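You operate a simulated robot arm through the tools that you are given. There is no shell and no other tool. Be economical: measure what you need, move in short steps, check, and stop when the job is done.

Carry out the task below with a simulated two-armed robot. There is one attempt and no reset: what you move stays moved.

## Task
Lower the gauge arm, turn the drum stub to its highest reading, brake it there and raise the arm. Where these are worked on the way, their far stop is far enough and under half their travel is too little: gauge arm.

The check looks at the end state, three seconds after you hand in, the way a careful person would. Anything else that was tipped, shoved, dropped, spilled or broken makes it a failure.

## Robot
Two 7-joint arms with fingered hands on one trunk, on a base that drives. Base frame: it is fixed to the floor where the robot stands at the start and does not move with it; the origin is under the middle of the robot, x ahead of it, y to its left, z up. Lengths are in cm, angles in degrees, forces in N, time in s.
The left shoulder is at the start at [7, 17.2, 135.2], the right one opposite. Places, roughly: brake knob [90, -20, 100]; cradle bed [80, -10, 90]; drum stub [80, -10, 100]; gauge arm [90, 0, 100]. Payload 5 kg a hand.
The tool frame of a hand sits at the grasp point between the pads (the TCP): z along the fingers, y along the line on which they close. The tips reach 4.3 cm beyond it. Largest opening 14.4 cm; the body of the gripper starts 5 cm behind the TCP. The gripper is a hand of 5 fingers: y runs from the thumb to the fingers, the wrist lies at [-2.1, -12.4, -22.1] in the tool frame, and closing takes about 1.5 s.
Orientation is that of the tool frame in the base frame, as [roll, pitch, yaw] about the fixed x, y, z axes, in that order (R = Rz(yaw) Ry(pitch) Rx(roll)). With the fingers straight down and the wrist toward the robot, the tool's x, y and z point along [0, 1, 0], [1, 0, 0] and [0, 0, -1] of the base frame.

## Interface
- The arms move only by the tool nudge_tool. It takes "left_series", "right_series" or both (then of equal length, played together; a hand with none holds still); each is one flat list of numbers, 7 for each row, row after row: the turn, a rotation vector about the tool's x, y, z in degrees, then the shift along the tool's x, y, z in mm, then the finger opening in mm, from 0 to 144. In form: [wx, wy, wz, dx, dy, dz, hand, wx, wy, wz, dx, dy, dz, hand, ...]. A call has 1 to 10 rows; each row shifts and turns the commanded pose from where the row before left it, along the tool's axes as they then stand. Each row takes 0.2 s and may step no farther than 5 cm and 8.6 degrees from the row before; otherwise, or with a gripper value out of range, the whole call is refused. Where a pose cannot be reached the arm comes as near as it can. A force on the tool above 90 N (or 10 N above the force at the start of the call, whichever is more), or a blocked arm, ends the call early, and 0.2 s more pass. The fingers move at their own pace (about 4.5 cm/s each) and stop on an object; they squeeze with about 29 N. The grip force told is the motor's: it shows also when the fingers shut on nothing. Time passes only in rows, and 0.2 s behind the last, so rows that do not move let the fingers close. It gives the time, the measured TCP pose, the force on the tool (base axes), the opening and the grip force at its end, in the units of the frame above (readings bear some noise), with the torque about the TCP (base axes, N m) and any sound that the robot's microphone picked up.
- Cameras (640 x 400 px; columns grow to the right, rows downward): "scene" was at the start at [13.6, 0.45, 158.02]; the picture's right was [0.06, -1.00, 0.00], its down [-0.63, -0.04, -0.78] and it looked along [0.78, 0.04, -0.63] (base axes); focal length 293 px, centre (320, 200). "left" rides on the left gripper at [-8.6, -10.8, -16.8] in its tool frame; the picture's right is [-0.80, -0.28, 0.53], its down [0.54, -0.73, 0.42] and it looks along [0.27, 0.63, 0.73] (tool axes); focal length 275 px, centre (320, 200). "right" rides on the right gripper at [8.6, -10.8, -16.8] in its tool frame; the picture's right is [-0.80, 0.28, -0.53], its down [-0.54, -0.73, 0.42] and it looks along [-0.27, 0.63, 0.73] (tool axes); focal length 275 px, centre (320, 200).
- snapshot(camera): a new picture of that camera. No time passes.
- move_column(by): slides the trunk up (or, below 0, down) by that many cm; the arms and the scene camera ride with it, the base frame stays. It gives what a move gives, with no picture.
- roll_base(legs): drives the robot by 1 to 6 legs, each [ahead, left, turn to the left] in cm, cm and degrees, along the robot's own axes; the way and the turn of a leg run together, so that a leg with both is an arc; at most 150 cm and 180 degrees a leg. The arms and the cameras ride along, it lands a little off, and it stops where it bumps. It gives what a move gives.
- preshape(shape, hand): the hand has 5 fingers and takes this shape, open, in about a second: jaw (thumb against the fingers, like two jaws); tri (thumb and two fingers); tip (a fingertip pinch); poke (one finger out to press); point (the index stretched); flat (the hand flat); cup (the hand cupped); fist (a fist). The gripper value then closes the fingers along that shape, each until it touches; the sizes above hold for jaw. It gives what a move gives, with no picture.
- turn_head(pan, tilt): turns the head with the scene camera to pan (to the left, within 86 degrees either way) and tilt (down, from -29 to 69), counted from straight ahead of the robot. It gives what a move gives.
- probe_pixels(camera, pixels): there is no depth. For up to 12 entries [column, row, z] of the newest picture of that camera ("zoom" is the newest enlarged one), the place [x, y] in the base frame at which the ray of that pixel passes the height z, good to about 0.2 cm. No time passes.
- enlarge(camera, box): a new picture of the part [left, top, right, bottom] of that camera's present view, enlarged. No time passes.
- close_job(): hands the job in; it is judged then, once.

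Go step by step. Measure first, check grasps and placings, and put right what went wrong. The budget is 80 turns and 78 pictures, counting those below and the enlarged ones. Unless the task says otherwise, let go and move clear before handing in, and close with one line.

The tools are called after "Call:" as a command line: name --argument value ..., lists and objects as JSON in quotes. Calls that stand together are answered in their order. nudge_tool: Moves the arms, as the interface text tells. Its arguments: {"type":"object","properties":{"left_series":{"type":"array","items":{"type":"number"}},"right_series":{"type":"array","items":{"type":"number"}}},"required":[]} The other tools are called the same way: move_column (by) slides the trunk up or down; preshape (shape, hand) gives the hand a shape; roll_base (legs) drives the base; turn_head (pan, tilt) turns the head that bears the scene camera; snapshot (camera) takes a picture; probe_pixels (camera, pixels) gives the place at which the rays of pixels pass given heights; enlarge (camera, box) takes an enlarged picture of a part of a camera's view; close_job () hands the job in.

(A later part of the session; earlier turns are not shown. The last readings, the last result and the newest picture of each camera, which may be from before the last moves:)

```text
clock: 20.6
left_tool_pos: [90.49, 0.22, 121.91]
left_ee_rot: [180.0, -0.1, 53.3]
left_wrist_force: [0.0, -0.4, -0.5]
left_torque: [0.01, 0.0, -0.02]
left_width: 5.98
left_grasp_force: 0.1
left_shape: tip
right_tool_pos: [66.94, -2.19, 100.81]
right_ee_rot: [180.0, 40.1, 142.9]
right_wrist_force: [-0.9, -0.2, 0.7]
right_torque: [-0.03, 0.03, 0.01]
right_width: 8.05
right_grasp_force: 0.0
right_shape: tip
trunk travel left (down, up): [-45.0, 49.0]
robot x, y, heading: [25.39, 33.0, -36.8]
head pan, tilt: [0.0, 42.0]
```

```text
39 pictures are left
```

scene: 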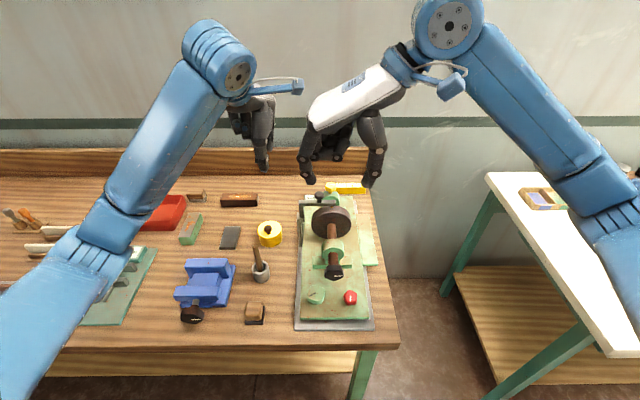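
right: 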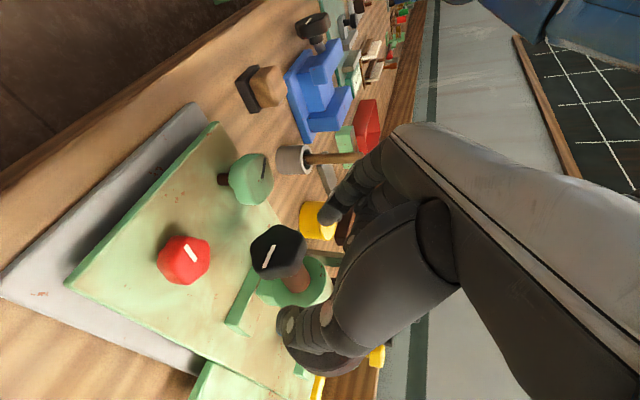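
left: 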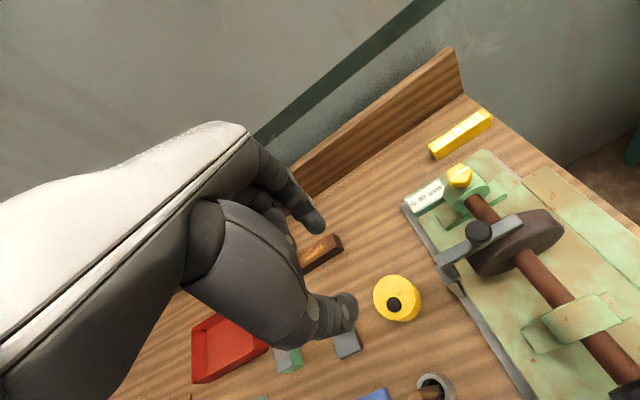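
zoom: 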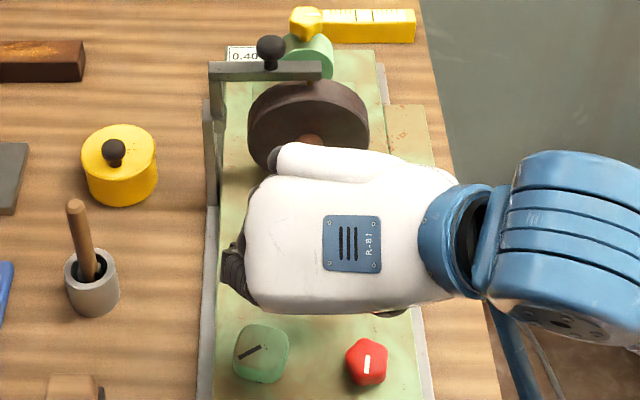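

The tilt is clear. The TCP is ~3 cm above its target; I'll lower onto the knob and close gently.

Call:
nudge_tool --right_series '[0, 0, 0, 8.5, 1, 11.7, 80, 0, 0, 0, 8.5, 0, 11.7, 80, 0, 0, 0, 0, 0, 0, 60, 0, 0, 0, 0, 0, 0, 40, 0, 0, 0, 0, 0, 0, 40, 0, 0, 0, 0, 0, 0, 30, 0, 0, 0, 0, 0, 0, 30]'

Call:
snapshot --camera "right"

```text
clock: 22.1
left_tool_pos: [90.69, 0.07, 121.87]
left_ee_rot: [-179.9, -0.1, 53.4]
left_wrist_force: [-0.5, 0.2, -0.3]
left_torque: [0.0, 0.02, 0.03]
left_width: 5.97
left_grasp_force: 0.1
left_shape: tip
right_tool_pos: [67.19, -2.25, 97.83]
right_ee_rot: [179.9, 40.1, 142.7]
right_wrist_force: [2.6, -4.3, -3.4]
right_torque: [-0.12, 0.01, -0.13]
right_width: 4.14
right_grasp_force: 28.8
right_shape: tip
trunk travel left (down, up): [-45.0, 49.0]
robot x, y, heading: [25.21, 33.15, -37.0]
head pan, tilt: [0.0, 42.0]
```

```text
38 pictures are left
```

right: 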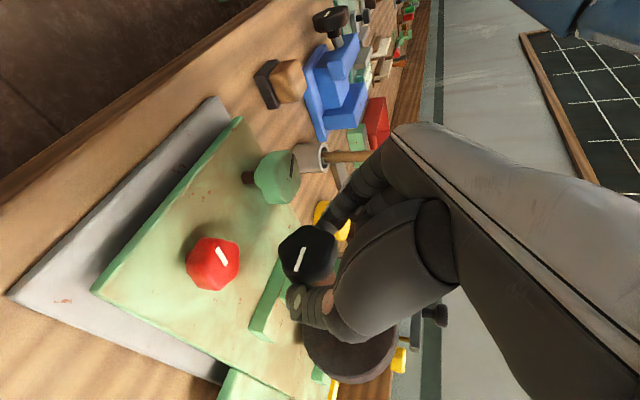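

The knob is gripped (4.1 cm, 29 N). I'll rotate the hand about the shaft axis -24° (counter-clockwise seen from the robot) and read the gauge.

Call:
nudge_tool --right_series '[6.13, 0, -5.14, 0.1, 2.55, 0.1, 30, 6.13, 0, -5.14, 0.1, 2.55, 0.1, 30, 6.13, 0, -5.14, 0.1, 2.55, 0.1, 30, 0, 0, 0, 0, 0, 0, 30]'

Call:
enlarge --camera "left" --box '[395, 150, 495, 230]'

Call:
snapshot --camera "right"

```text
clock: 23.1
left_tool_pos: [90.87, 0.02, 121.68]
left_ee_rot: [-179.8, 0.0, 53.3]
left_wrist_force: [-0.2, -1.2, -0.5]
left_torque: [0.0, -0.03, -0.01]
left_width: 5.97
left_grasp_force: 0.0
left_shape: tip
right_tool_pos: [67.54, -1.62, 97.82]
right_ee_rot: [-149.8, 35.9, 161.8]
right_wrist_force: [12.2, -4.5, -9.6]
right_torque: [0.08, -0.21, 0.07]
right_width: 4.06
right_grasp_force: 29.2
right_shape: tip
trunk travel left (down, up): [-45.0, 49.0]
robot x, y, heading: [25.47, 33.28, -36.8]
head pan, tilt: [0.0, 42.0]
```

```text
5.00 times, centred on (445, 190) of left
```

zoom: 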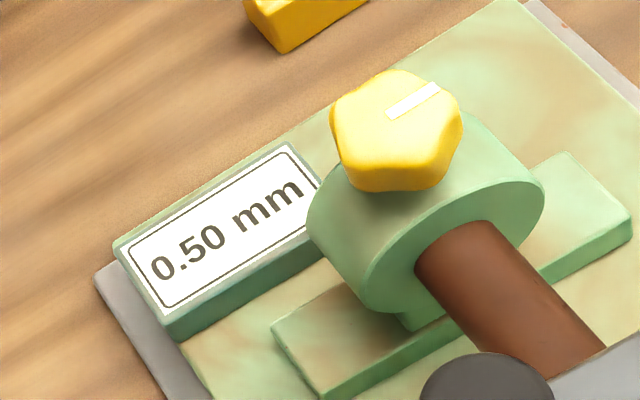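

```text
36 pictures are left
```

right: 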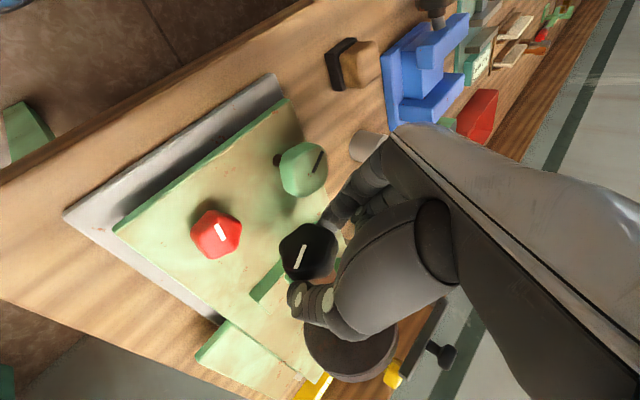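

The gauge rose from 0.40 to 0.50 and the knob turns with the hand. Continuing the same way.

Call:
nudge_tool --right_series '[6.13, 0, -5.14, 0.1, 2.55, 0.1, 30, 6.13, 0, -5.14, 0.1, 2.55, 0.1, 30, 0, 0, 0, 0, 0, 0, 30]'

Call:
enlarge --camera "left" --box '[395, 150, 495, 230]'

```text
clock: 23.9
left_tool_pos: [90.79, 0.15, 121.71]
left_ee_rot: [-179.9, 0.0, 53.3]
left_wrist_force: [-1.0, -0.6, -0.5]
left_torque: [0.05, -0.03, -0.05]
left_width: 5.97
left_grasp_force: 0.0
left_shape: tip
right_tool_pos: [67.8, -1.28, 97.48]
right_ee_rot: [-132.4, 29.4, 171.3]
right_wrist_force: [11.9, -4.1, -9.8]
right_torque: [0.09, -0.32, 0.12]
right_width: 4.03
right_grasp_force: 29.3
right_shape: tip
trunk travel left (down, up): [-45.0, 49.0]
robot x, y, heading: [25.31, 32.72, -36.7]
head pan, tilt: [0.0, 42.0]
```

```text
5.00 times, centred on (445, 190) of left
```

zoom: 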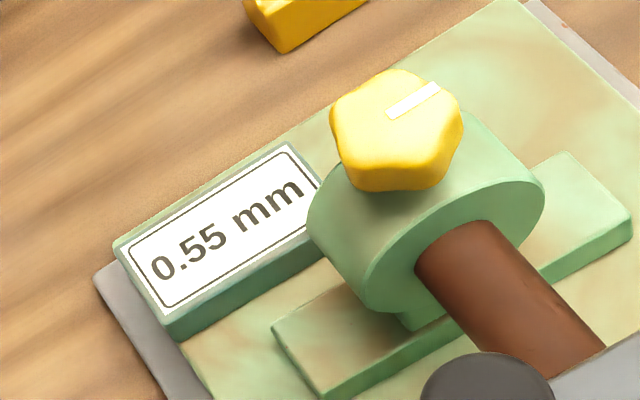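

0.55 at ~40°. Another 16°.

Call:
nudge_tool --right_series '[6.13, 0, -5.14, 0.1, 2.55, 0.1, 30, 6.13, 0, -5.14, 0.1, 2.55, 0.1, 30, 0, 0, 0, 0, 0, 0, 30]'

Call:
enlarge --camera "left" --box '[395, 150, 495, 230]'

```text
clock: 24.8
left_tool_pos: [90.97, 0.51, 121.84]
left_ee_rot: [180.0, 0.1, 53.5]
left_wrist_force: [-0.3, -1.3, -0.7]
left_torque: [0.04, -0.04, 0.03]
left_width: 5.99
left_grasp_force: 0.0
left_shape: tip
right_tool_pos: [68.76, -0.55, 97.73]
right_ee_rot: [-117.4, 21.8, 177.7]
right_wrist_force: [56.8, 11.5, 57.1]
right_torque: [3.72, -2.0, -0.4]
right_width: 3.29
right_grasp_force: 28.9
right_shape: tip
trunk travel left (down, up): [-45.0, 49.0]
robot x, y, heading: [25.67, 32.86, -36.9]
head pan, tilt: [0.0, 42.0]
```

```text
5.00 times, centred on (445, 190) of left
```

zoom: 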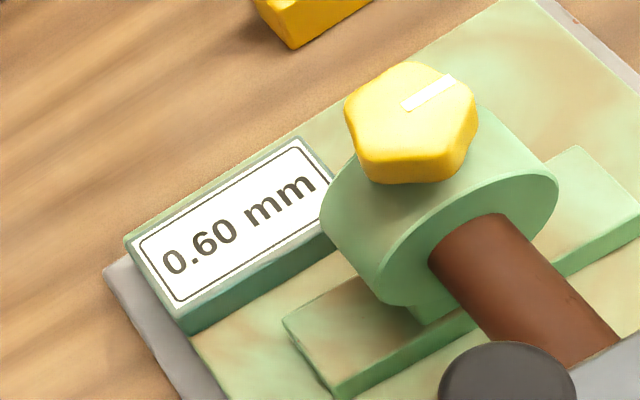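

Reading 0.60, but the force jumped to ~57 N: the lower finger is probably touching the board. I'll back off the rotation 16°, open a little and retreat along the tool axis.

Call:
nudge_tool --right_series '[-6.13, 0, 5.14, 0, -2.55, 0, 30, -6.13, 0, 5.14, 0, -2.55, 0, 30, 0, 0, 0, 0, 0, 0, 48, 0, 0, 0, 0, 0, 0, 54, 0, 0, 0, 0, 0, 0, 54, 0, 0, 0, 0, 0, -20, 60, 0, 0, 0, 0, 0, -20, 70, 0, 0, 0, 0, 0, -20, 80]'

Call:
enlarge --camera "left" --box '[395, 150, 495, 230]'

Call:
enlarge --camera "scene" --box '[270, 180, 400, 310]'

```text
clock: 26.6
left_tool_pos: [90.79, 0.28, 121.73]
left_ee_rot: [-179.9, -0.1, 53.2]
left_wrist_force: [-0.7, 0.3, 0.6]
left_torque: [-0.02, 0.0, 0.01]
left_width: 5.96
left_grasp_force: 0.1
left_shape: tip
right_tool_pos: [66.55, 3.67, 101.12]
right_ee_rot: [-132.3, 29.3, 171.2]
right_wrist_force: [1.1, 0.3, 0.4]
right_torque: [0.01, 0.02, -0.01]
right_width: 7.94
right_grasp_force: 0.1
right_shape: tip
trunk travel left (down, up): [-45.0, 49.0]
robot x, y, heading: [25.15, 33.29, -37.0]
head pan, tilt: [0.0, 42.0]
```

```text
5.00 times, centred on (445, 190) of left
```

zoom: 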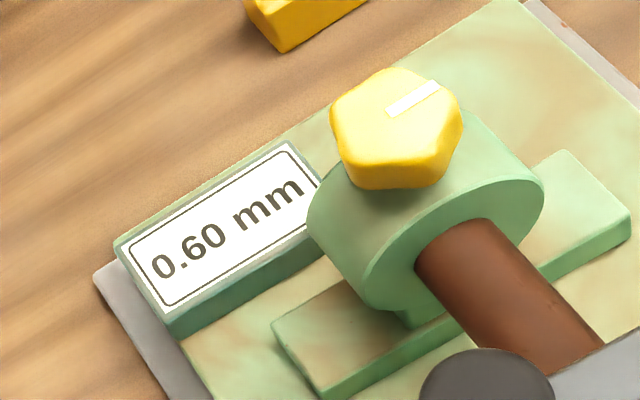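

```text
3.08 times, centred on (335, 245) of scene
```

zoom: 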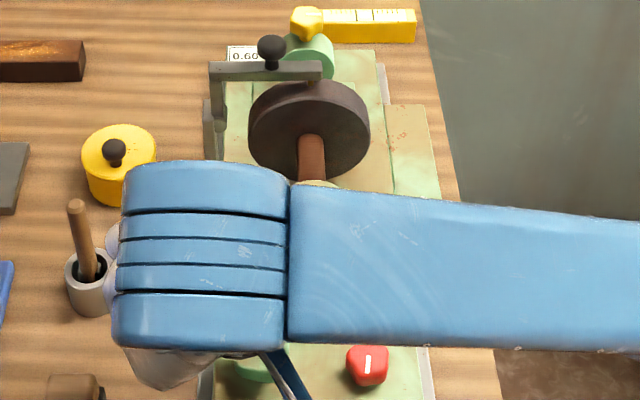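

Fixture unmoved (display at the same pixels) and the reading holds at 0.60. I'll swing the retracted hand back about the shaft axis by 72° for a second stroke.

Call:
nudge_tool --right_series '[-6.13, 0, 5.14, 0.4, -9, 0.5, 80, -6.13, 0, 5.14, 0.4, -9, 0.5, 80, -6.13, 0, 5.14, 0.4, -9, 0.5, 80, -6.13, 0, 5.14, 0.4, -9, 0.5, 80, -6.13, 0, 5.14, 0.4, -9, 0.5, 80, -6.13, 0, 5.14, 0.4, -9, 0.5, 80, -6.13, 0, 5.14, 0.4, -9, 0.5, 80, -6.13, 0, 5.14, 0.4, -9, 0.5, 80, -6.13, 0, 5.14, 0.4, -9, 0.5, 80]'

Call:
snapshot --camera "right"

Call:
snapshot --camera "scene"

```text
clock: 28.6
left_tool_pos: [90.51, 0.25, 121.87]
left_ee_rot: [180.0, 0.0, 53.4]
left_wrist_force: [-0.4, 0.3, 0.5]
left_torque: [-0.02, -0.01, 0.01]
left_width: 5.98
left_grasp_force: 0.0
left_shape: tip
right_tool_pos: [61.94, -2.58, 101.71]
right_ee_rot: [140.7, 33.1, 118.8]
right_wrist_force: [-0.4, -0.3, 0.4]
right_torque: [0.0, 0.02, 0.01]
right_width: 7.96
right_grasp_force: 0.2
right_shape: tip
trunk travel left (down, up): [-45.0, 49.0]
robot x, y, heading: [25.48, 33.02, -36.7]
head pan, tilt: [0.0, 42.0]
```

```text
31 pictures are left
```

right: 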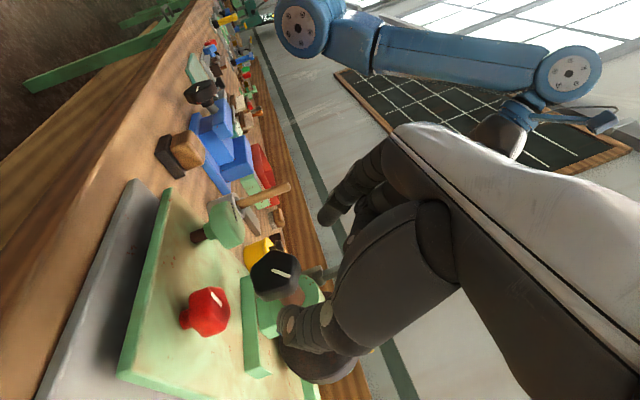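

```text
30 pictures are left
```

scene: 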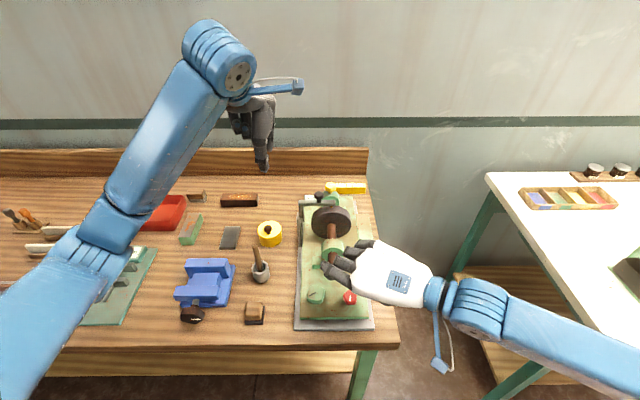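

The hand is where computed (6 cm back from the knob at +32°). Narrow the opening to 6.2 cm, advance and grip.

Call:
nudge_tool --right_series '[0, 0, 0, 0, 0, 0, 62, 0, 0, 0, 0, 0, 20, 62, 0, 0, 0, 0, 0, 20, 62, 0, 0, 0, 0, 0, 20, 62, 0, 0, 0, 0, 0, 0, 40, 0, 0, 0, 0, 0, 0, 30, 0, 0, 0, 0, 0, 0, 30]'

Call:
snapshot --camera "right"

```text
clock: 30.1
left_tool_pos: [90.56, 0.14, 121.64]
left_ee_rot: [-179.9, 0.0, 53.3]
left_wrist_force: [1.2, 0.2, -0.1]
left_torque: [-0.01, 0.02, -0.02]
left_width: 5.97
left_grasp_force: 0.0
left_shape: tip
right_tool_pos: [66.53, -3.04, 97.74]
right_ee_rot: [140.9, 32.9, 118.9]
right_wrist_force: [3.0, -4.9, -5.3]
right_torque: [-0.07, 0.08, -0.26]
right_width: 3.98
right_grasp_force: 29.1
right_shape: tip
trunk travel left (down, up): [-45.0, 49.0]
robot x, y, heading: [25.59, 33.1, -36.8]
head pan, tilt: [0.0, 42.0]
```

```text
29 pictures are left
```

right: 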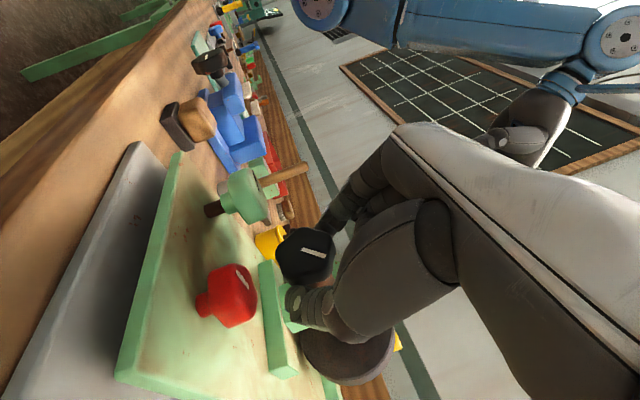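

Gripped again (4.0 cm). Now turn counter-clockwise 24° and read.

Call:
nudge_tool --right_series '[6.13, 0, -5.14, 0.1, 2.55, 0.1, 30, 6.13, 0, -5.14, 0.1, 2.55, 0.1, 30, 6.13, 0, -5.14, 0.1, 2.55, 0.1, 30, 0, 0, 0, 0, 0, 0, 30]'

Call:
enlarge --camera "left" --box '[395, 150, 495, 230]'

```text
clock: 31.1
left_tool_pos: [90.69, 0.21, 121.76]
left_ee_rot: [-179.9, 0.0, 53.3]
left_wrist_force: [0.2, 0.1, 0.6]
left_torque: [0.01, 0.01, -0.03]
left_width: 6.0
left_grasp_force: 0.1
left_shape: tip
right_tool_pos: [67.04, -2.43, 97.93]
right_ee_rot: [169.7, 39.7, 136.2]
right_wrist_force: [10.9, -7.0, -6.8]
right_torque: [-0.09, -0.21, -0.17]
right_width: 3.89
right_grasp_force: 29.1
right_shape: tip
trunk travel left (down, up): [-45.0, 49.0]
robot x, y, heading: [25.64, 32.9, -36.8]
head pan, tilt: [0.0, 42.0]
```

```text
5.00 times, centred on (445, 190) of left
```

zoom: 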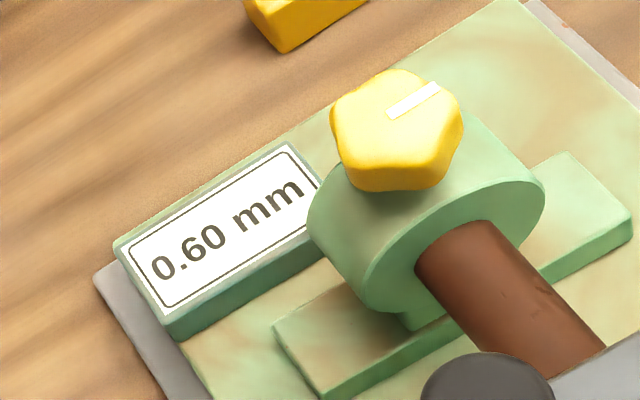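

Call:
nudge_tool --right_series '[6.13, 0, -5.14, 0.1, 2.55, 0.1, 30, 6.13, 0, -5.14, 0.1, 2.55, 0.1, 30, 0, 0, 0, 0, 0, 0, 30]'

Call:
enlarge --camera "left" --box '[395, 150, 495, 230]'

```text
clock: 31.9
left_tool_pos: [90.72, 0.07, 121.66]
left_ee_rot: [-179.9, 0.0, 53.3]
left_wrist_force: [-0.1, -0.9, -0.2]
left_torque: [-0.01, -0.02, 0.01]
left_width: 5.98
left_grasp_force: 0.1
left_shape: tip
right_tool_pos: [67.38, -2.08, 98.09]
right_ee_rot: [-169.5, 39.5, 149.4]
right_wrist_force: [15.7, -7.8, -6.5]
right_torque: [-0.09, -0.35, -0.1]
right_width: 3.84
right_grasp_force: 28.6
right_shape: tip
trunk travel left (down, up): [-45.0, 49.0]
robot x, y, heading: [25.41, 33.24, -36.8]
head pan, tilt: [0.0, 42.0]
```

```text
5.00 times, centred on (445, 190) of left
```

zoom: 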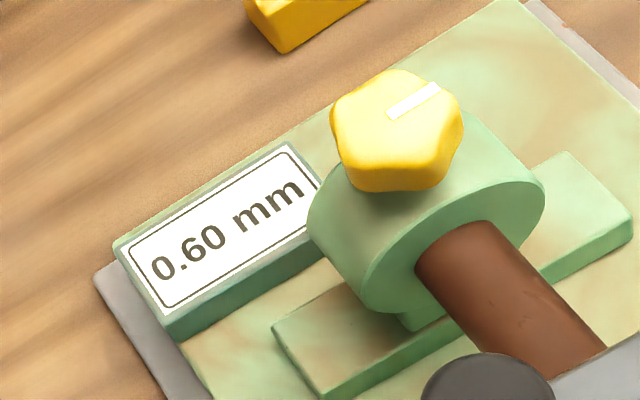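

Still 0.60 (steps of 0.05, so a broad plateau). Continue to find where it drops.

Call:
nudge_tool --right_series '[6.13, 0, -5.14, 0.1, 2.55, 0.1, 30, 6.13, 0, -5.14, 0.1, 2.55, 0.1, 30, 0, 0, 0, 0, 0, 0, 30]'

Call:
enlarge --camera "left" --box '[395, 150, 495, 230]'

Call:
enlarge --camera "right" --box '[220, 180, 420, 380]'

```text
clock: 32.8
left_tool_pos: [90.75, 0.19, 121.57]
left_ee_rot: [-179.8, -0.1, 53.3]
left_wrist_force: [-0.4, -0.4, 0.1]
left_torque: [-0.03, 0.03, 0.01]
left_width: 5.96
left_grasp_force: 0.2
left_shape: tip
right_tool_pos: [67.51, -1.58, 97.87]
right_ee_rot: [-150.0, 35.9, 161.5]
right_wrist_force: [15.5, -5.6, -6.5]
right_torque: [-0.07, -0.42, 0.03]
right_width: 3.8
right_grasp_force: 29.3
right_shape: tip
trunk travel left (down, up): [-45.0, 49.0]
robot x, y, heading: [25.56, 33.33, -36.8]
head pan, tilt: [0.0, 42.0]
```

```text
5.00 times, centred on (445, 190) of left
```

zoom: 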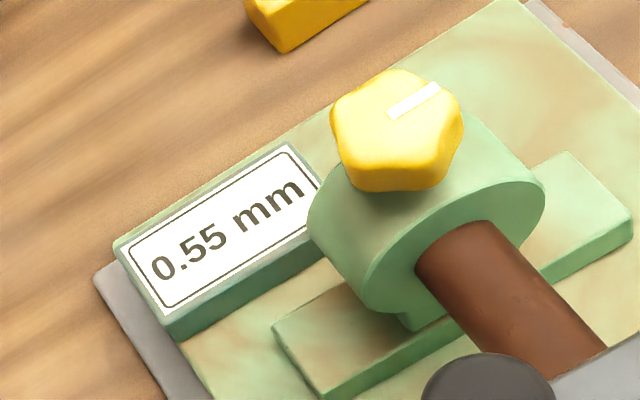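

```text
2.00 times, centred on (320, 280) of right
```

zoom: 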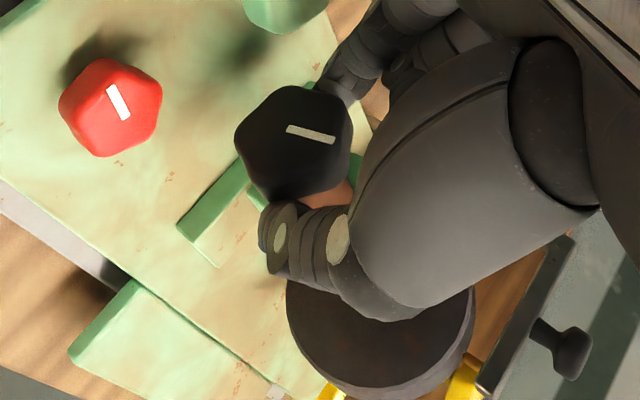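

Dropped to 0.55, so the peak is behind. I'll locate both plateau edges: back 8° first.

Call:
nudge_tool --right_series '[-6.13, 0, 5.14, 0.1, -2.55, 0.1, 30, 0, 0, 0, 0, 0, 0, 30]'

Call:
enlarge --camera "left" --box '[395, 150, 495, 230]'

Call:
nudge_tool --right_series '[-6.13, 0, 5.14, 0.1, -2.55, 0.1, 30, -6.13, 0, 5.14, 0.1, -2.55, 0.1, 30, -6.13, 0, 5.14, 0.1, -2.55, 0.1, 30, -6.13, 0, 5.14, 0.1, -2.55, 0.1, 30, -6.13, 0, 5.14, 0.1, -2.55, 0.1, 30, -6.13, 0, 5.14, 0.1, -2.55, 0.1, 30, 0, 0, 0, 0, 0, 0, 30]'

Call:
enlarge --camera "left" --box '[395, 150, 495, 230]'

```text
clock: 33.4
left_tool_pos: [90.8, 0.2, 121.75]
left_ee_rot: [-179.9, 0.0, 53.3]
left_wrist_force: [0.4, 1.0, 0.0]
left_torque: [-0.04, 0.01, 0.0]
left_width: 5.97
left_grasp_force: 0.1
left_shape: tip
right_tool_pos: [67.57, -1.86, 97.84]
right_ee_rot: [-159.2, 38.1, 156.0]
right_wrist_force: [10.2, -12.2, -3.5]
right_torque: [-0.33, -0.2, -0.2]
right_width: 3.83
right_grasp_force: 29.1
right_shape: tip
trunk travel left (down, up): [-45.0, 49.0]
robot x, y, heading: [25.61, 33.16, -36.7]
head pan, tilt: [0.0, 42.0]
```

```text
5.00 times, centred on (445, 190) of left
```

zoom: 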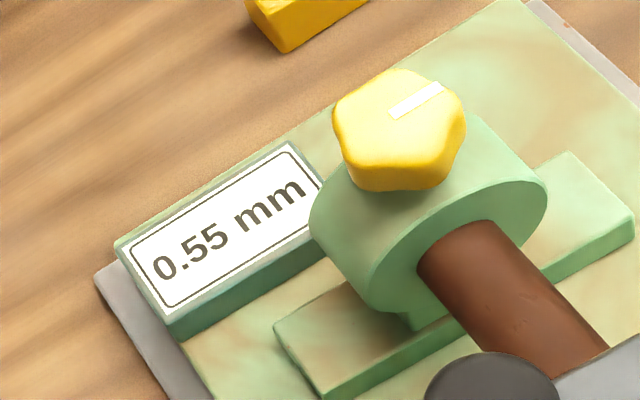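

```text
clock: 35.0
left_tool_pos: [90.72, -0.11, 121.75]
left_ee_rot: [-179.8, 0.0, 53.2]
left_wrist_force: [0.3, -0.5, -0.6]
left_torque: [0.04, -0.01, 0.0]
left_width: 5.96
left_grasp_force: 0.2
left_shape: tip
right_tool_pos: [66.56, -3.08, 97.68]
right_ee_rot: [140.7, 32.9, 118.7]
right_wrist_force: [13.2, -21.5, -0.6]
right_torque: [-0.36, -0.12, -0.63]
right_width: 3.79
right_grasp_force: 28.6
right_shape: tip
trunk travel left (down, up): [-45.0, 49.0]
robot x, y, heading: [25.45, 33.09, -36.6]
head pan, tilt: [0.0, 42.0]
```

```text
5.00 times, centred on (445, 190) of left
```

zoom: 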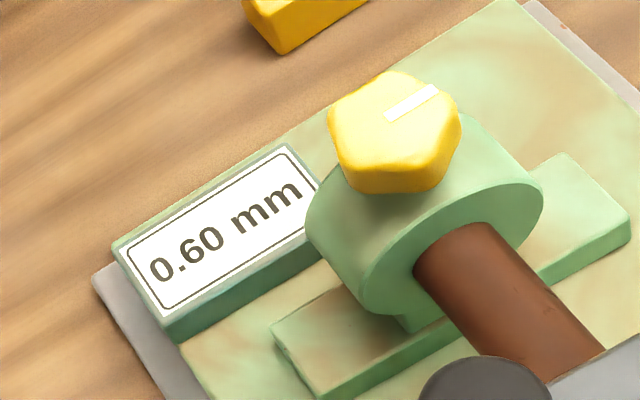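

Upper edge lies between +40° and +48°; at 0° it's still 0.60. Test -12° for the lower edge.

Call:
nudge_tool --right_series '[-4.6, 0, 3.86, 0.1, -1.9, 0.1, 30, -4.6, 0, 3.86, 0.1, -1.9, 0.1, 30, 0, 0, 0, 0, 0, 0, 30]'

Call:
enlarge --camera "left" --box '[395, 150, 495, 230]'

```text
clock: 35.8
left_tool_pos: [90.68, -0.08, 121.64]
left_ee_rot: [-179.7, -0.1, 53.3]
left_wrist_force: [-0.5, -0.2, 0.6]
left_torque: [0.01, -0.01, 0.02]
left_width: 5.99
left_grasp_force: 0.0
left_shape: tip
right_tool_pos: [66.41, -3.39, 97.33]
right_ee_rot: [128.3, 27.4, 112.6]
right_wrist_force: [11.0, -24.3, -3.7]
right_torque: [-0.33, 0.09, -0.76]
right_width: 3.76
right_grasp_force: 28.7
right_shape: tip
trunk travel left (down, up): [-45.0, 49.0]
robot x, y, heading: [25.35, 33.18, -36.9]
head pan, tilt: [0.0, 42.0]
```

```text
5.00 times, centred on (445, 190) of left
```

zoom: 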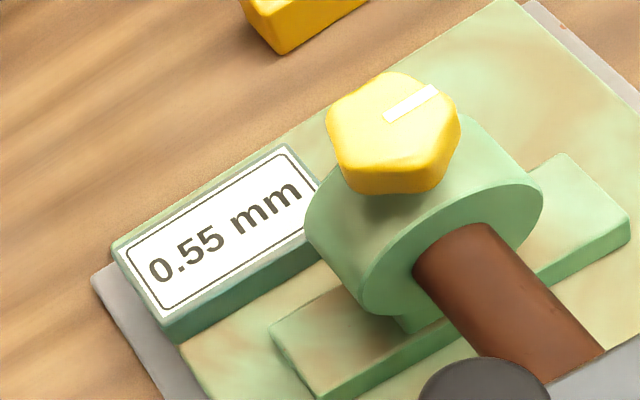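

Lower edge ~-6°, upper edge ~+44°, so the peak is at ~+19°; data also fit a simple eccentric with maximum ~0.6. Turn back +31.5° to the centre of the plateau.

Call:
nudge_tool --right_series '[6.03, 0, -5.06, 0.1, 2.5, 0.1, 30, 6.03, 0, -5.06, 0.1, 2.5, 0.1, 30, 6.03, 0, -5.06, 0.1, 2.5, 0.1, 30, 6.03, 0, -5.06, 0.1, 2.5, 0.1, 30, 0, 0, 0, 0, 0, 0, 30]'

Call:
enlarge --camera "left" --box '[395, 150, 495, 230]'

Call:
enlarge --camera "scene" --box '[270, 180, 400, 310]'

```text
clock: 37.0
left_tool_pos: [90.92, 0.13, 121.55]
left_ee_rot: [-179.8, 0.0, 53.2]
left_wrist_force: [-0.3, 0.8, 0.2]
left_torque: [0.03, 0.01, 0.0]
left_width: 5.97
left_grasp_force: 0.2
left_shape: tip
right_tool_pos: [67.04, -2.59, 97.9]
right_ee_rot: [163.9, 38.9, 132.6]
right_wrist_force: [23.1, -14.7, -6.6]
right_torque: [-0.26, -0.38, -0.21]
right_width: 3.68
right_grasp_force: 29.0
right_shape: tip
trunk travel left (down, up): [-45.0, 49.0]
robot x, y, heading: [25.75, 32.98, -36.6]
head pan, tilt: [0.0, 42.0]
```

```text
5.00 times, centred on (445, 190) of left
```

zoom: 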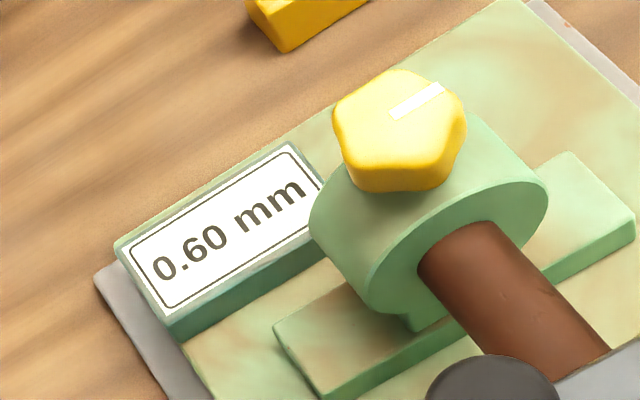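

```text
3.08 times, centred on (335, 245) of scene
```

zoom: 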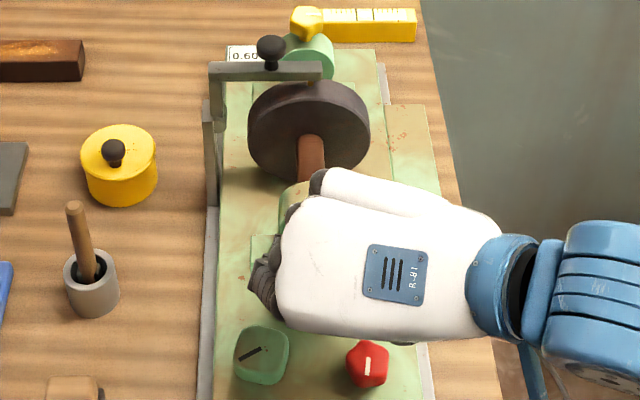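

Reading 0.60 at the plateau centre; the right hand will keep holding the stub. Now I'll locate the yellow brake knob precisely.

Call:
probe_pixels --camera "left" --pixels '[[460.4, 176, 98], [460.4, 176, 100], [460.4, 176, 102]]'

Call:
probe_pixels --camera "scene" --pixels '[[330.8, 187.2, 98], [330.8, 187.2, 100], [330.8, 187.2, 102], [330.8, 182, 100], [330.8, 193, 100]]'

```text
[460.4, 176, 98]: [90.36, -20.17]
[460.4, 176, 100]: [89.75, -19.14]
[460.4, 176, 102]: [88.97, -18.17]
```

```text
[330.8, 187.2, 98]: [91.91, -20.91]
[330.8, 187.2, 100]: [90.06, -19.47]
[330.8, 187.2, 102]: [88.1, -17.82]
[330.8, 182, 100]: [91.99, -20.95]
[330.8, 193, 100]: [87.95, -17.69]
```

Brake knob centre ~(89.6, -19.0, 100.5). I'll yaw the left hand 90° so its wrist stays to the left, then move above the knob.

Call:
nudge_tool --left_series '[0, 0, 8.5, 0, 0, -2, 60, 0, 0, 8.5, 0, 0, -2, 60, 0, 0, 8.5, 0, 0, -2, 60, 0, 0, 8.5, 0, 0, -2, 60, 0, 0, 8.5, 0, 0, -2, 60, 0, 0, 8.5, 0, 0, -2, 60, 0, 0, 8.5, 0, 0, -2, 60, 0, 0, 8.5, 0, 0, -2, 60, 0, 0, 8.5, 0, 0, -2, 60, 0, 0, 8.5, 0, 0, -2, 60]'

Call:
nudge_tool --left_series '[0, 0, 5, 25.9, 40, 0, 60, 0, 0, 0, 25.9, 40, 0, 60, 0, 0, 0, 25.9, 40, 0, 60, 0, 0, 0, 25.9, 40, 0, 60, 0, 0, 0, 0, 0, 0, 60]'

Call:
snapshot --camera "scene"

Call:
snapshot --camera "left"

```text
clock: 39.1
left_tool_pos: [90.98, 0.15, 123.62]
left_ee_rot: [-180.0, 0.2, -32.0]
left_wrist_force: [-0.5, -0.2, -0.8]
left_torque: [0.02, -0.04, -0.01]
left_width: 5.95
left_grasp_force: 0.1
left_shape: tip
right_tool_pos: [67.05, -2.59, 97.89]
right_ee_rot: [163.9, 38.7, 132.6]
right_wrist_force: [22.5, -12.2, -7.6]
right_torque: [-0.25, -0.39, -0.14]
right_width: 3.71
right_grasp_force: 28.7
right_shape: tip
trunk travel left (down, up): [-45.0, 49.0]
robot x, y, heading: [25.51, 32.8, -36.8]
head pan, tilt: [0.0, 42.0]
```

```text
clock: 40.4
left_tool_pos: [90.0, -18.92, 123.31]
left_ee_rot: [179.9, 0.1, -36.7]
left_wrist_force: [0.2, 0.4, 0.4]
left_torque: [-0.07, 0.04, 0.01]
left_width: 5.99
left_grasp_force: 0.0
left_shape: tip
right_tool_pos: [67.07, -2.64, 97.85]
right_ee_rot: [164.1, 38.9, 132.6]
right_wrist_force: [19.0, -19.2, -7.8]
right_torque: [-0.36, -0.24, -0.21]
right_width: 3.7
right_grasp_force: 29.3
right_shape: tip
trunk travel left (down, up): [-45.0, 49.0]
robot x, y, heading: [25.16, 33.2, -36.8]
head pan, tilt: [0.0, 42.0]
```

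```text
19 pictures are left
```

scene: 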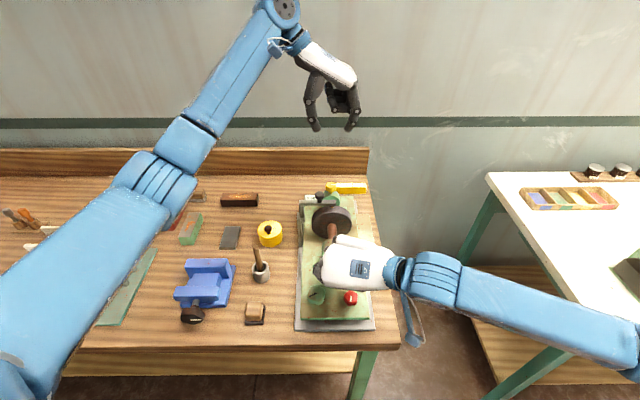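

```text
18 pictures are left
```

left: 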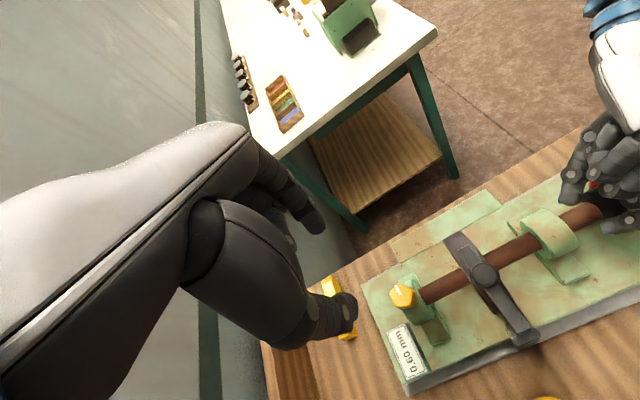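

The hand is above the brake knob and the left camera still sees "0.60" at (405,350). I'll pre-rotate the hand 40° counter-clockwise for a clockwise stroke, and lower most of the way.

Call:
nudge_tool --left_series '[0, 0, 0, -3, 2.6, 0, 60, 0, 0, -8, 0, 0, 0, 60, 0, 0, -8, 0, 0, 0, 60, 0, 0, -8, 0, 0, 0, 60, 0, 0, -8, 0, 0, 0, 60, 0, 0, -8, 0, 0, 0, 60, 0, 0, 0, 0, 0, 45, 60, 0, 0, 0, 0, 0, 45, 60, 0, 0, 0, 0, 0, 45, 60]'

Call:
enlarge --camera "scene" --box '[270, 120, 390, 220]'

Call:
snapshot --camera "left"

```text
clock: 42.4
left_tool_pos: [89.74, -19.02, 110.06]
left_ee_rot: [-179.8, 0.1, 3.3]
left_wrist_force: [-0.4, 0.5, -0.7]
left_torque: [0.04, 0.0, 0.0]
left_width: 5.99
left_grasp_force: 0.1
left_shape: tip
right_tool_pos: [66.95, -2.64, 97.94]
right_ee_rot: [163.9, 38.6, 132.6]
right_wrist_force: [21.1, -16.1, -8.4]
right_torque: [-0.26, -0.32, -0.15]
right_width: 3.67
right_grasp_force: 29.1
right_shape: tip
trunk travel left (down, up): [-45.0, 49.0]
robot x, y, heading: [25.56, 32.98, -36.8]
head pan, tilt: [0.0, 42.0]
```

```text
4.00 times, centred on (330, 170) of scene
```

zoom: 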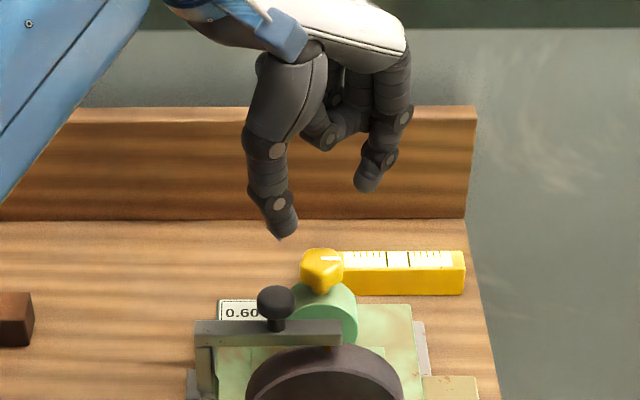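

```text
16 pictures are left
```

left: 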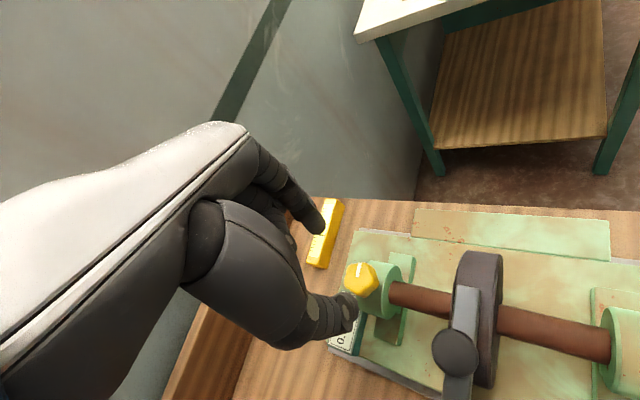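

Alignment looks right: thumb and index straddle the knob. Lower 6.8 cm and close.

Call:
nudge_tool --left_series '[0, 0, 0, 0, 0, 34, 60, 0, 0, 0, 0, 0, 34, 60, 0, 0, 0, 0, 0, 0, 40, 0, 0, 0, 0, 0, 0, 20, 0, 0, 0, 0, 0, 0, 20, 0, 0, 0, 0, 0, 0, 20, 0, 0, 0, 0, 0, 0, 20]'

Call:
snapshot --camera "left"

```text
clock: 44.0
left_tool_pos: [89.57, -18.79, 103.15]
left_ee_rot: [-179.8, 0.2, 3.3]
left_wrist_force: [-0.2, 1.0, -1.8]
left_torque: [0.02, -0.04, -0.02]
left_width: 2.6
left_grasp_force: 29.2
left_shape: tip
right_tool_pos: [67.09, -2.7, 97.88]
right_ee_rot: [163.9, 38.8, 132.5]
right_wrist_force: [19.5, -16.9, -6.0]
right_torque: [-0.27, -0.31, -0.2]
right_width: 3.69
right_grasp_force: 29.0
right_shape: tip
trunk travel left (down, up): [-45.0, 49.0]
robot x, y, heading: [24.99, 33.34, -36.6]
head pan, tilt: [0.0, 42.0]
```

```text
15 pictures are left
```

left: 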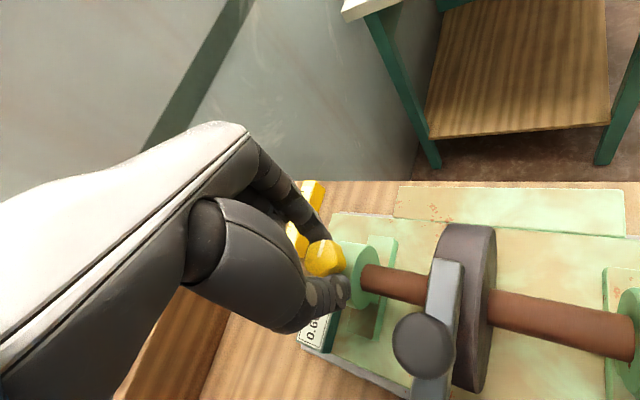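

Gripped (2.6 cm). Turn clockwise 32° and watch the torque.

Call:
nudge_tool --left_series '[0, 0, 8, 0, 0, 0, 20, 0, 0, 8, 0, 0, 0, 20, 0, 0, 8, 0, 0, 0, 20, 0, 0, 8, 0, 0, 0, 20]'

Call:
snapshot --camera "left"

```text
clock: 45.0
left_tool_pos: [89.65, -18.93, 103.23]
left_ee_rot: [-179.8, 0.2, -28.9]
left_wrist_force: [2.7, 2.9, -1.5]
left_torque: [0.11, -0.1, 0.04]
left_width: 2.6
left_grasp_force: 29.0
left_shape: tip
right_tool_pos: [67.0, -2.68, 97.85]
right_ee_rot: [163.9, 38.7, 132.6]
right_wrist_force: [18.4, -18.4, -5.6]
right_torque: [-0.27, -0.34, -0.23]
right_width: 3.69
right_grasp_force: 29.8
right_shape: tip
trunk travel left (down, up): [-45.0, 49.0]
robot x, y, heading: [25.36, 33.05, -36.8]
head pan, tilt: [0.0, 42.0]
```

```text
14 pictures are left
```

left: 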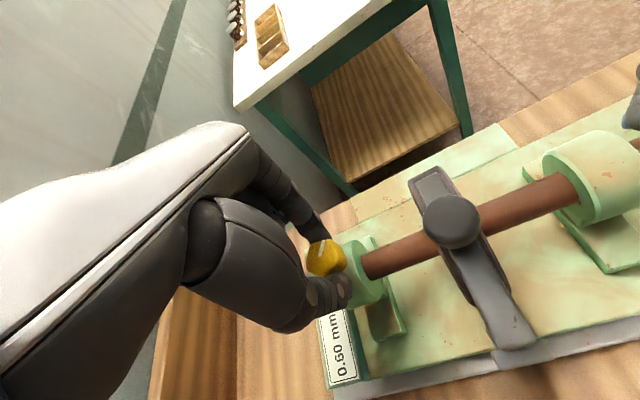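

The knob seems to follow with low torque, reading still 0.60. Continue clockwise up to 48° more.

Call:
nudge_tool --left_series '[0, 0, 8, 0, 0, 0, 20, 0, 0, 8, 0, 0, 0, 20, 0, 0, 8, 0, 0, 0, 20, 0, 0, 8, 0, 0, 0, 20, 0, 0, 8, 0, 0, 0, 20, 0, 0, 8, 0, 0, 0, 20]'

Call:
snapshot --camera "left"

```text
clock: 46.4
left_tool_pos: [89.55, -18.9, 103.22]
left_ee_rot: [179.9, 0.1, -76.9]
left_wrist_force: [0.2, 2.6, 1.3]
left_torque: [0.08, -0.08, 0.03]
left_width: 2.63
left_grasp_force: 29.0
left_shape: tip
right_tool_pos: [66.93, -2.74, 97.81]
right_ee_rot: [163.8, 38.8, 132.5]
right_wrist_force: [21.1, -19.1, -5.4]
right_torque: [-0.25, -0.39, -0.26]
right_width: 3.68
right_grasp_force: 29.3
right_shape: tip
trunk travel left (down, up): [-45.0, 49.0]
robot x, y, heading: [25.31, 33.04, -36.8]
head pan, tilt: [0.0, 42.0]
```

```text
13 pictures are left
```

left: 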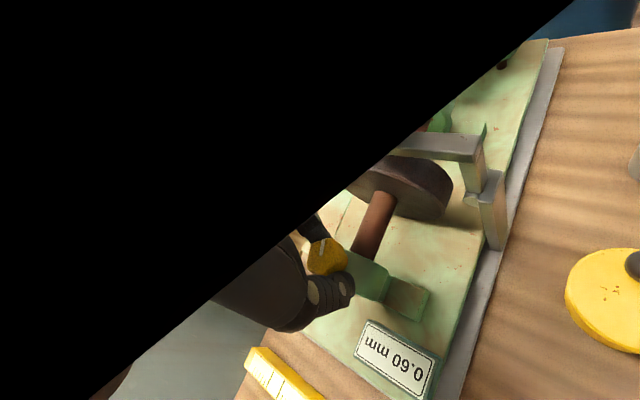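

The knob turned 80° without a stop (its line keeps the same place in the hand view), reading still 0.60; the camera is getting too close to the wall. Regrip: open, lift, rotate back and take another stroke.

Call:
nudge_tool --left_series '[0, 0, 0, 0, 0, 0, 40, 0, 0, 0, 0, 0, 0, 60, 0, 0, 0, 0, 0, 0, 60, 0, 0, 0, 0, 0, -30, 60, 0, 0, -8, 0, 0, 0, 60, 0, 0, -8, 0, 0, 0, 60, 0, 0, -8, 0, 0, 0, 60, 0, 0, -8, 0, 0, 0, 60, 0, 0, -8, 0, 0, 0, 60, 0, 0, -8, 0, 0, 0, 60]'

Call:
nudge_tool --left_series '[0, 0, -8, 0, 0, 0, 60, 0, 0, -8, 0, 0, 0, 60, 0, 0, -8, 0, 0, 0, 60, 0, 0, -8, 0, 0, 0, 60, 0, 0, 0, 0, 0, 30, 60, 0, 0, 0, 0, 0, 0, 40, 0, 0, 0, 0, 0, 0, 20, 0, 0, 0, 0, 0, 0, 20, 0, 0, 0, 0, 0, 0, 20, 0, 0, 0, 0, 0, 0, 20]'

Call:
snapshot --camera "left"

```text
clock: 48.5
left_tool_pos: [89.49, -19.06, 106.29]
left_ee_rot: [180.0, 0.2, -28.6]
left_wrist_force: [-0.1, -0.3, 0.3]
left_torque: [0.02, -0.03, -0.01]
left_width: 5.97
left_grasp_force: 0.0
left_shape: tip
right_tool_pos: [67.09, -2.58, 97.82]
right_ee_rot: [163.9, 38.8, 132.5]
right_wrist_force: [21.4, -18.0, -4.4]
right_torque: [-0.26, -0.35, -0.28]
right_width: 3.68
right_grasp_force: 28.8
right_shape: tip
trunk travel left (down, up): [-45.0, 49.0]
robot x, y, heading: [25.67, 33.16, -36.9]
head pan, tilt: [0.0, 42.0]
```

```text
clock: 50.8
left_tool_pos: [89.51, -18.91, 103.19]
left_ee_rot: [-179.8, 0.0, 3.3]
left_wrist_force: [0.5, 3.6, 0.3]
left_torque: [0.12, -0.01, 0.04]
left_width: 2.38
left_grasp_force: 29.4
left_shape: tip
right_tool_pos: [66.91, -2.71, 97.85]
right_ee_rot: [163.9, 38.8, 132.6]
right_wrist_force: [22.3, -20.0, -4.3]
right_torque: [-0.29, -0.39, -0.28]
right_width: 3.7
right_grasp_force: 29.1
right_shape: tip
trunk travel left (down, up): [-45.0, 49.0]
robot x, y, heading: [25.6, 33.13, -36.9]
head pan, tilt: [0.0, 42.0]
```

```text
12 pictures are left
```

left: 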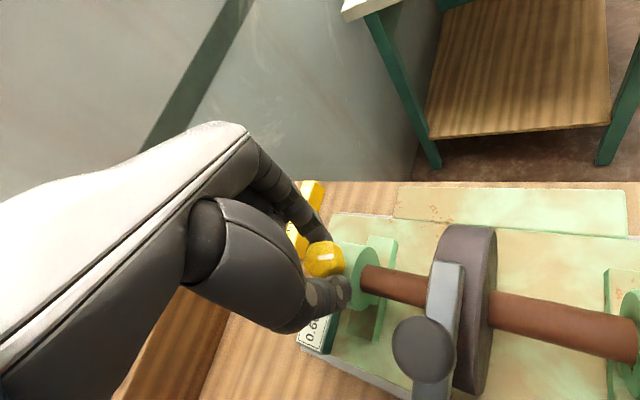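

Regripped; the knob's mark has indeed turned (now at (325,258)). Second clockwise stroke, 72°.

Call:
nudge_tool --left_series '[0, 0, 8, 0, 0, 0, 20, 0, 0, 8, 0, 0, 0, 20, 0, 0, 8, 0, 0, 0, 20, 0, 0, 8, 0, 0, 0, 20]'

Call:
nudge_tool --left_series '[0, 0, 8, 0, 0, 0, 20, 0, 0, 8, 0, 0, 0, 20, 0, 0, 8, 0, 0, 0, 20]'

Call:
snapshot --camera "left"

```text
clock: 51.8
left_tool_pos: [89.61, -19.01, 103.13]
left_ee_rot: [180.0, 0.2, -28.7]
left_wrist_force: [2.5, 0.6, -5.0]
left_torque: [0.05, -0.12, 0.19]
left_width: 2.41
left_grasp_force: 28.6
left_shape: tip
right_tool_pos: [67.06, -2.58, 97.8]
right_ee_rot: [163.8, 38.7, 132.5]
right_wrist_force: [19.7, -18.6, -2.9]
right_torque: [-0.33, -0.35, -0.34]
right_width: 3.64
right_grasp_force: 29.1
right_shape: tip
trunk travel left (down, up): [-45.0, 49.0]
robot x, y, heading: [25.92, 33.23, -36.9]
head pan, tilt: [0.0, 42.0]
```

```text
clock: 52.5
left_tool_pos: [89.59, -19.02, 103.22]
left_ee_rot: [179.9, 0.2, -52.8]
left_wrist_force: [6.6, -5.7, -4.3]
left_torque: [-0.3, -0.23, 0.43]
left_width: 2.36
left_grasp_force: 29.2
left_shape: tip
right_tool_pos: [67.07, -2.63, 97.83]
right_ee_rot: [163.8, 38.6, 132.5]
right_wrist_force: [19.2, -16.6, -1.4]
right_torque: [-0.26, -0.38, -0.28]
right_width: 3.69
right_grasp_force: 28.8
right_shape: tip
trunk travel left (down, up): [-45.0, 49.0]
robot x, y, heading: [25.61, 33.31, -36.9]
head pan, tilt: [0.0, 42.0]
```

```text
11 pictures are left
```

left: 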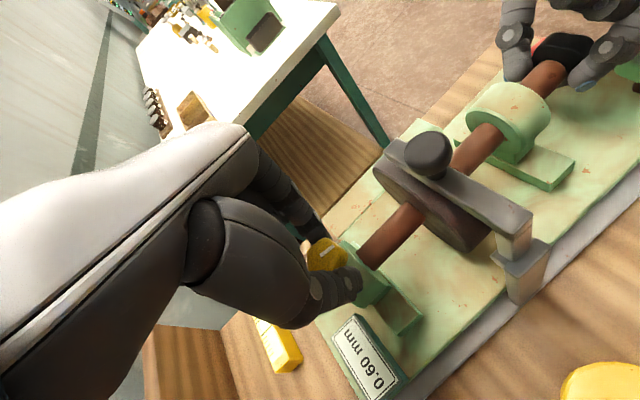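

Torque rose 0.04 → 0.19 → 0.43 N·m and the mark now slips in the fingers, so the brake is tightened. One more 8° for firmness, then a 5° test twist on the stub.

Call:
nudge_tool --left_series '[0, 0, 8, 0, 0, 0, 20, 0, 0, 0, 0, 0, 0, 20]'

Call:
nudge_tool --right_series '[-3.83, 0, 3.2, 0, -1.6, 0, 30, 0, 0, 0, 0, 0, 0, 30]'

Call:
enlarge --camera "left" --box '[240, 200, 440, 400]'

```text
clock: 53.1
left_tool_pos: [89.46, -18.98, 103.12]
left_ee_rot: [179.9, 0.3, -60.8]
left_wrist_force: [5.2, -9.1, -6.4]
left_torque: [-0.48, -0.14, 0.47]
left_width: 2.29
left_grasp_force: 29.3
left_shape: tip
right_tool_pos: [67.02, -2.72, 97.83]
right_ee_rot: [163.9, 38.7, 132.5]
right_wrist_force: [18.0, -14.9, 0.6]
right_torque: [-0.24, -0.37, -0.21]
right_width: 3.71
right_grasp_force: 29.1
right_shape: tip
trunk travel left (down, up): [-45.0, 49.0]
robot x, y, heading: [25.54, 33.42, -36.9]
head pan, tilt: [0.0, 42.0]
```

```text
clock: 53.8
left_tool_pos: [89.55, -19.0, 103.12]
left_ee_rot: [179.9, 0.2, -60.8]
left_wrist_force: [2.7, -7.2, -5.8]
left_torque: [-0.39, -0.07, 0.4]
left_width: 2.34
left_grasp_force: 28.6
left_shape: tip
right_tool_pos: [67.01, -2.8, 97.72]
right_ee_rot: [157.6, 37.6, 128.6]
right_wrist_force: [16.5, -14.6, -3.3]
right_torque: [-0.52, -0.06, -0.34]
right_width: 3.73
right_grasp_force: 29.0
right_shape: tip
trunk travel left (down, up): [-45.0, 49.0]
robot x, y, heading: [25.02, 32.94, -36.8]
head pan, tilt: [0.0, 42.0]
```

```text
2.00 times, centred on (340, 300) of left
```

zoom: 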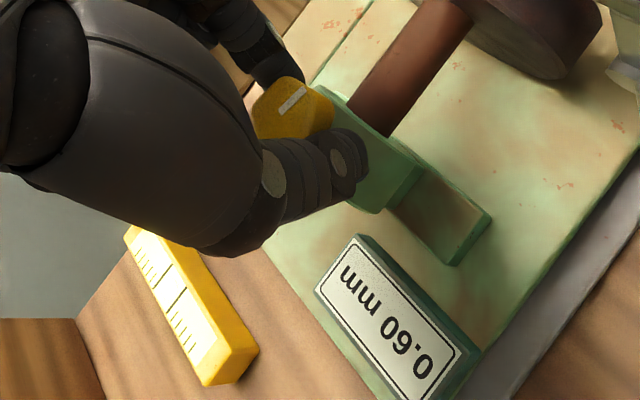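

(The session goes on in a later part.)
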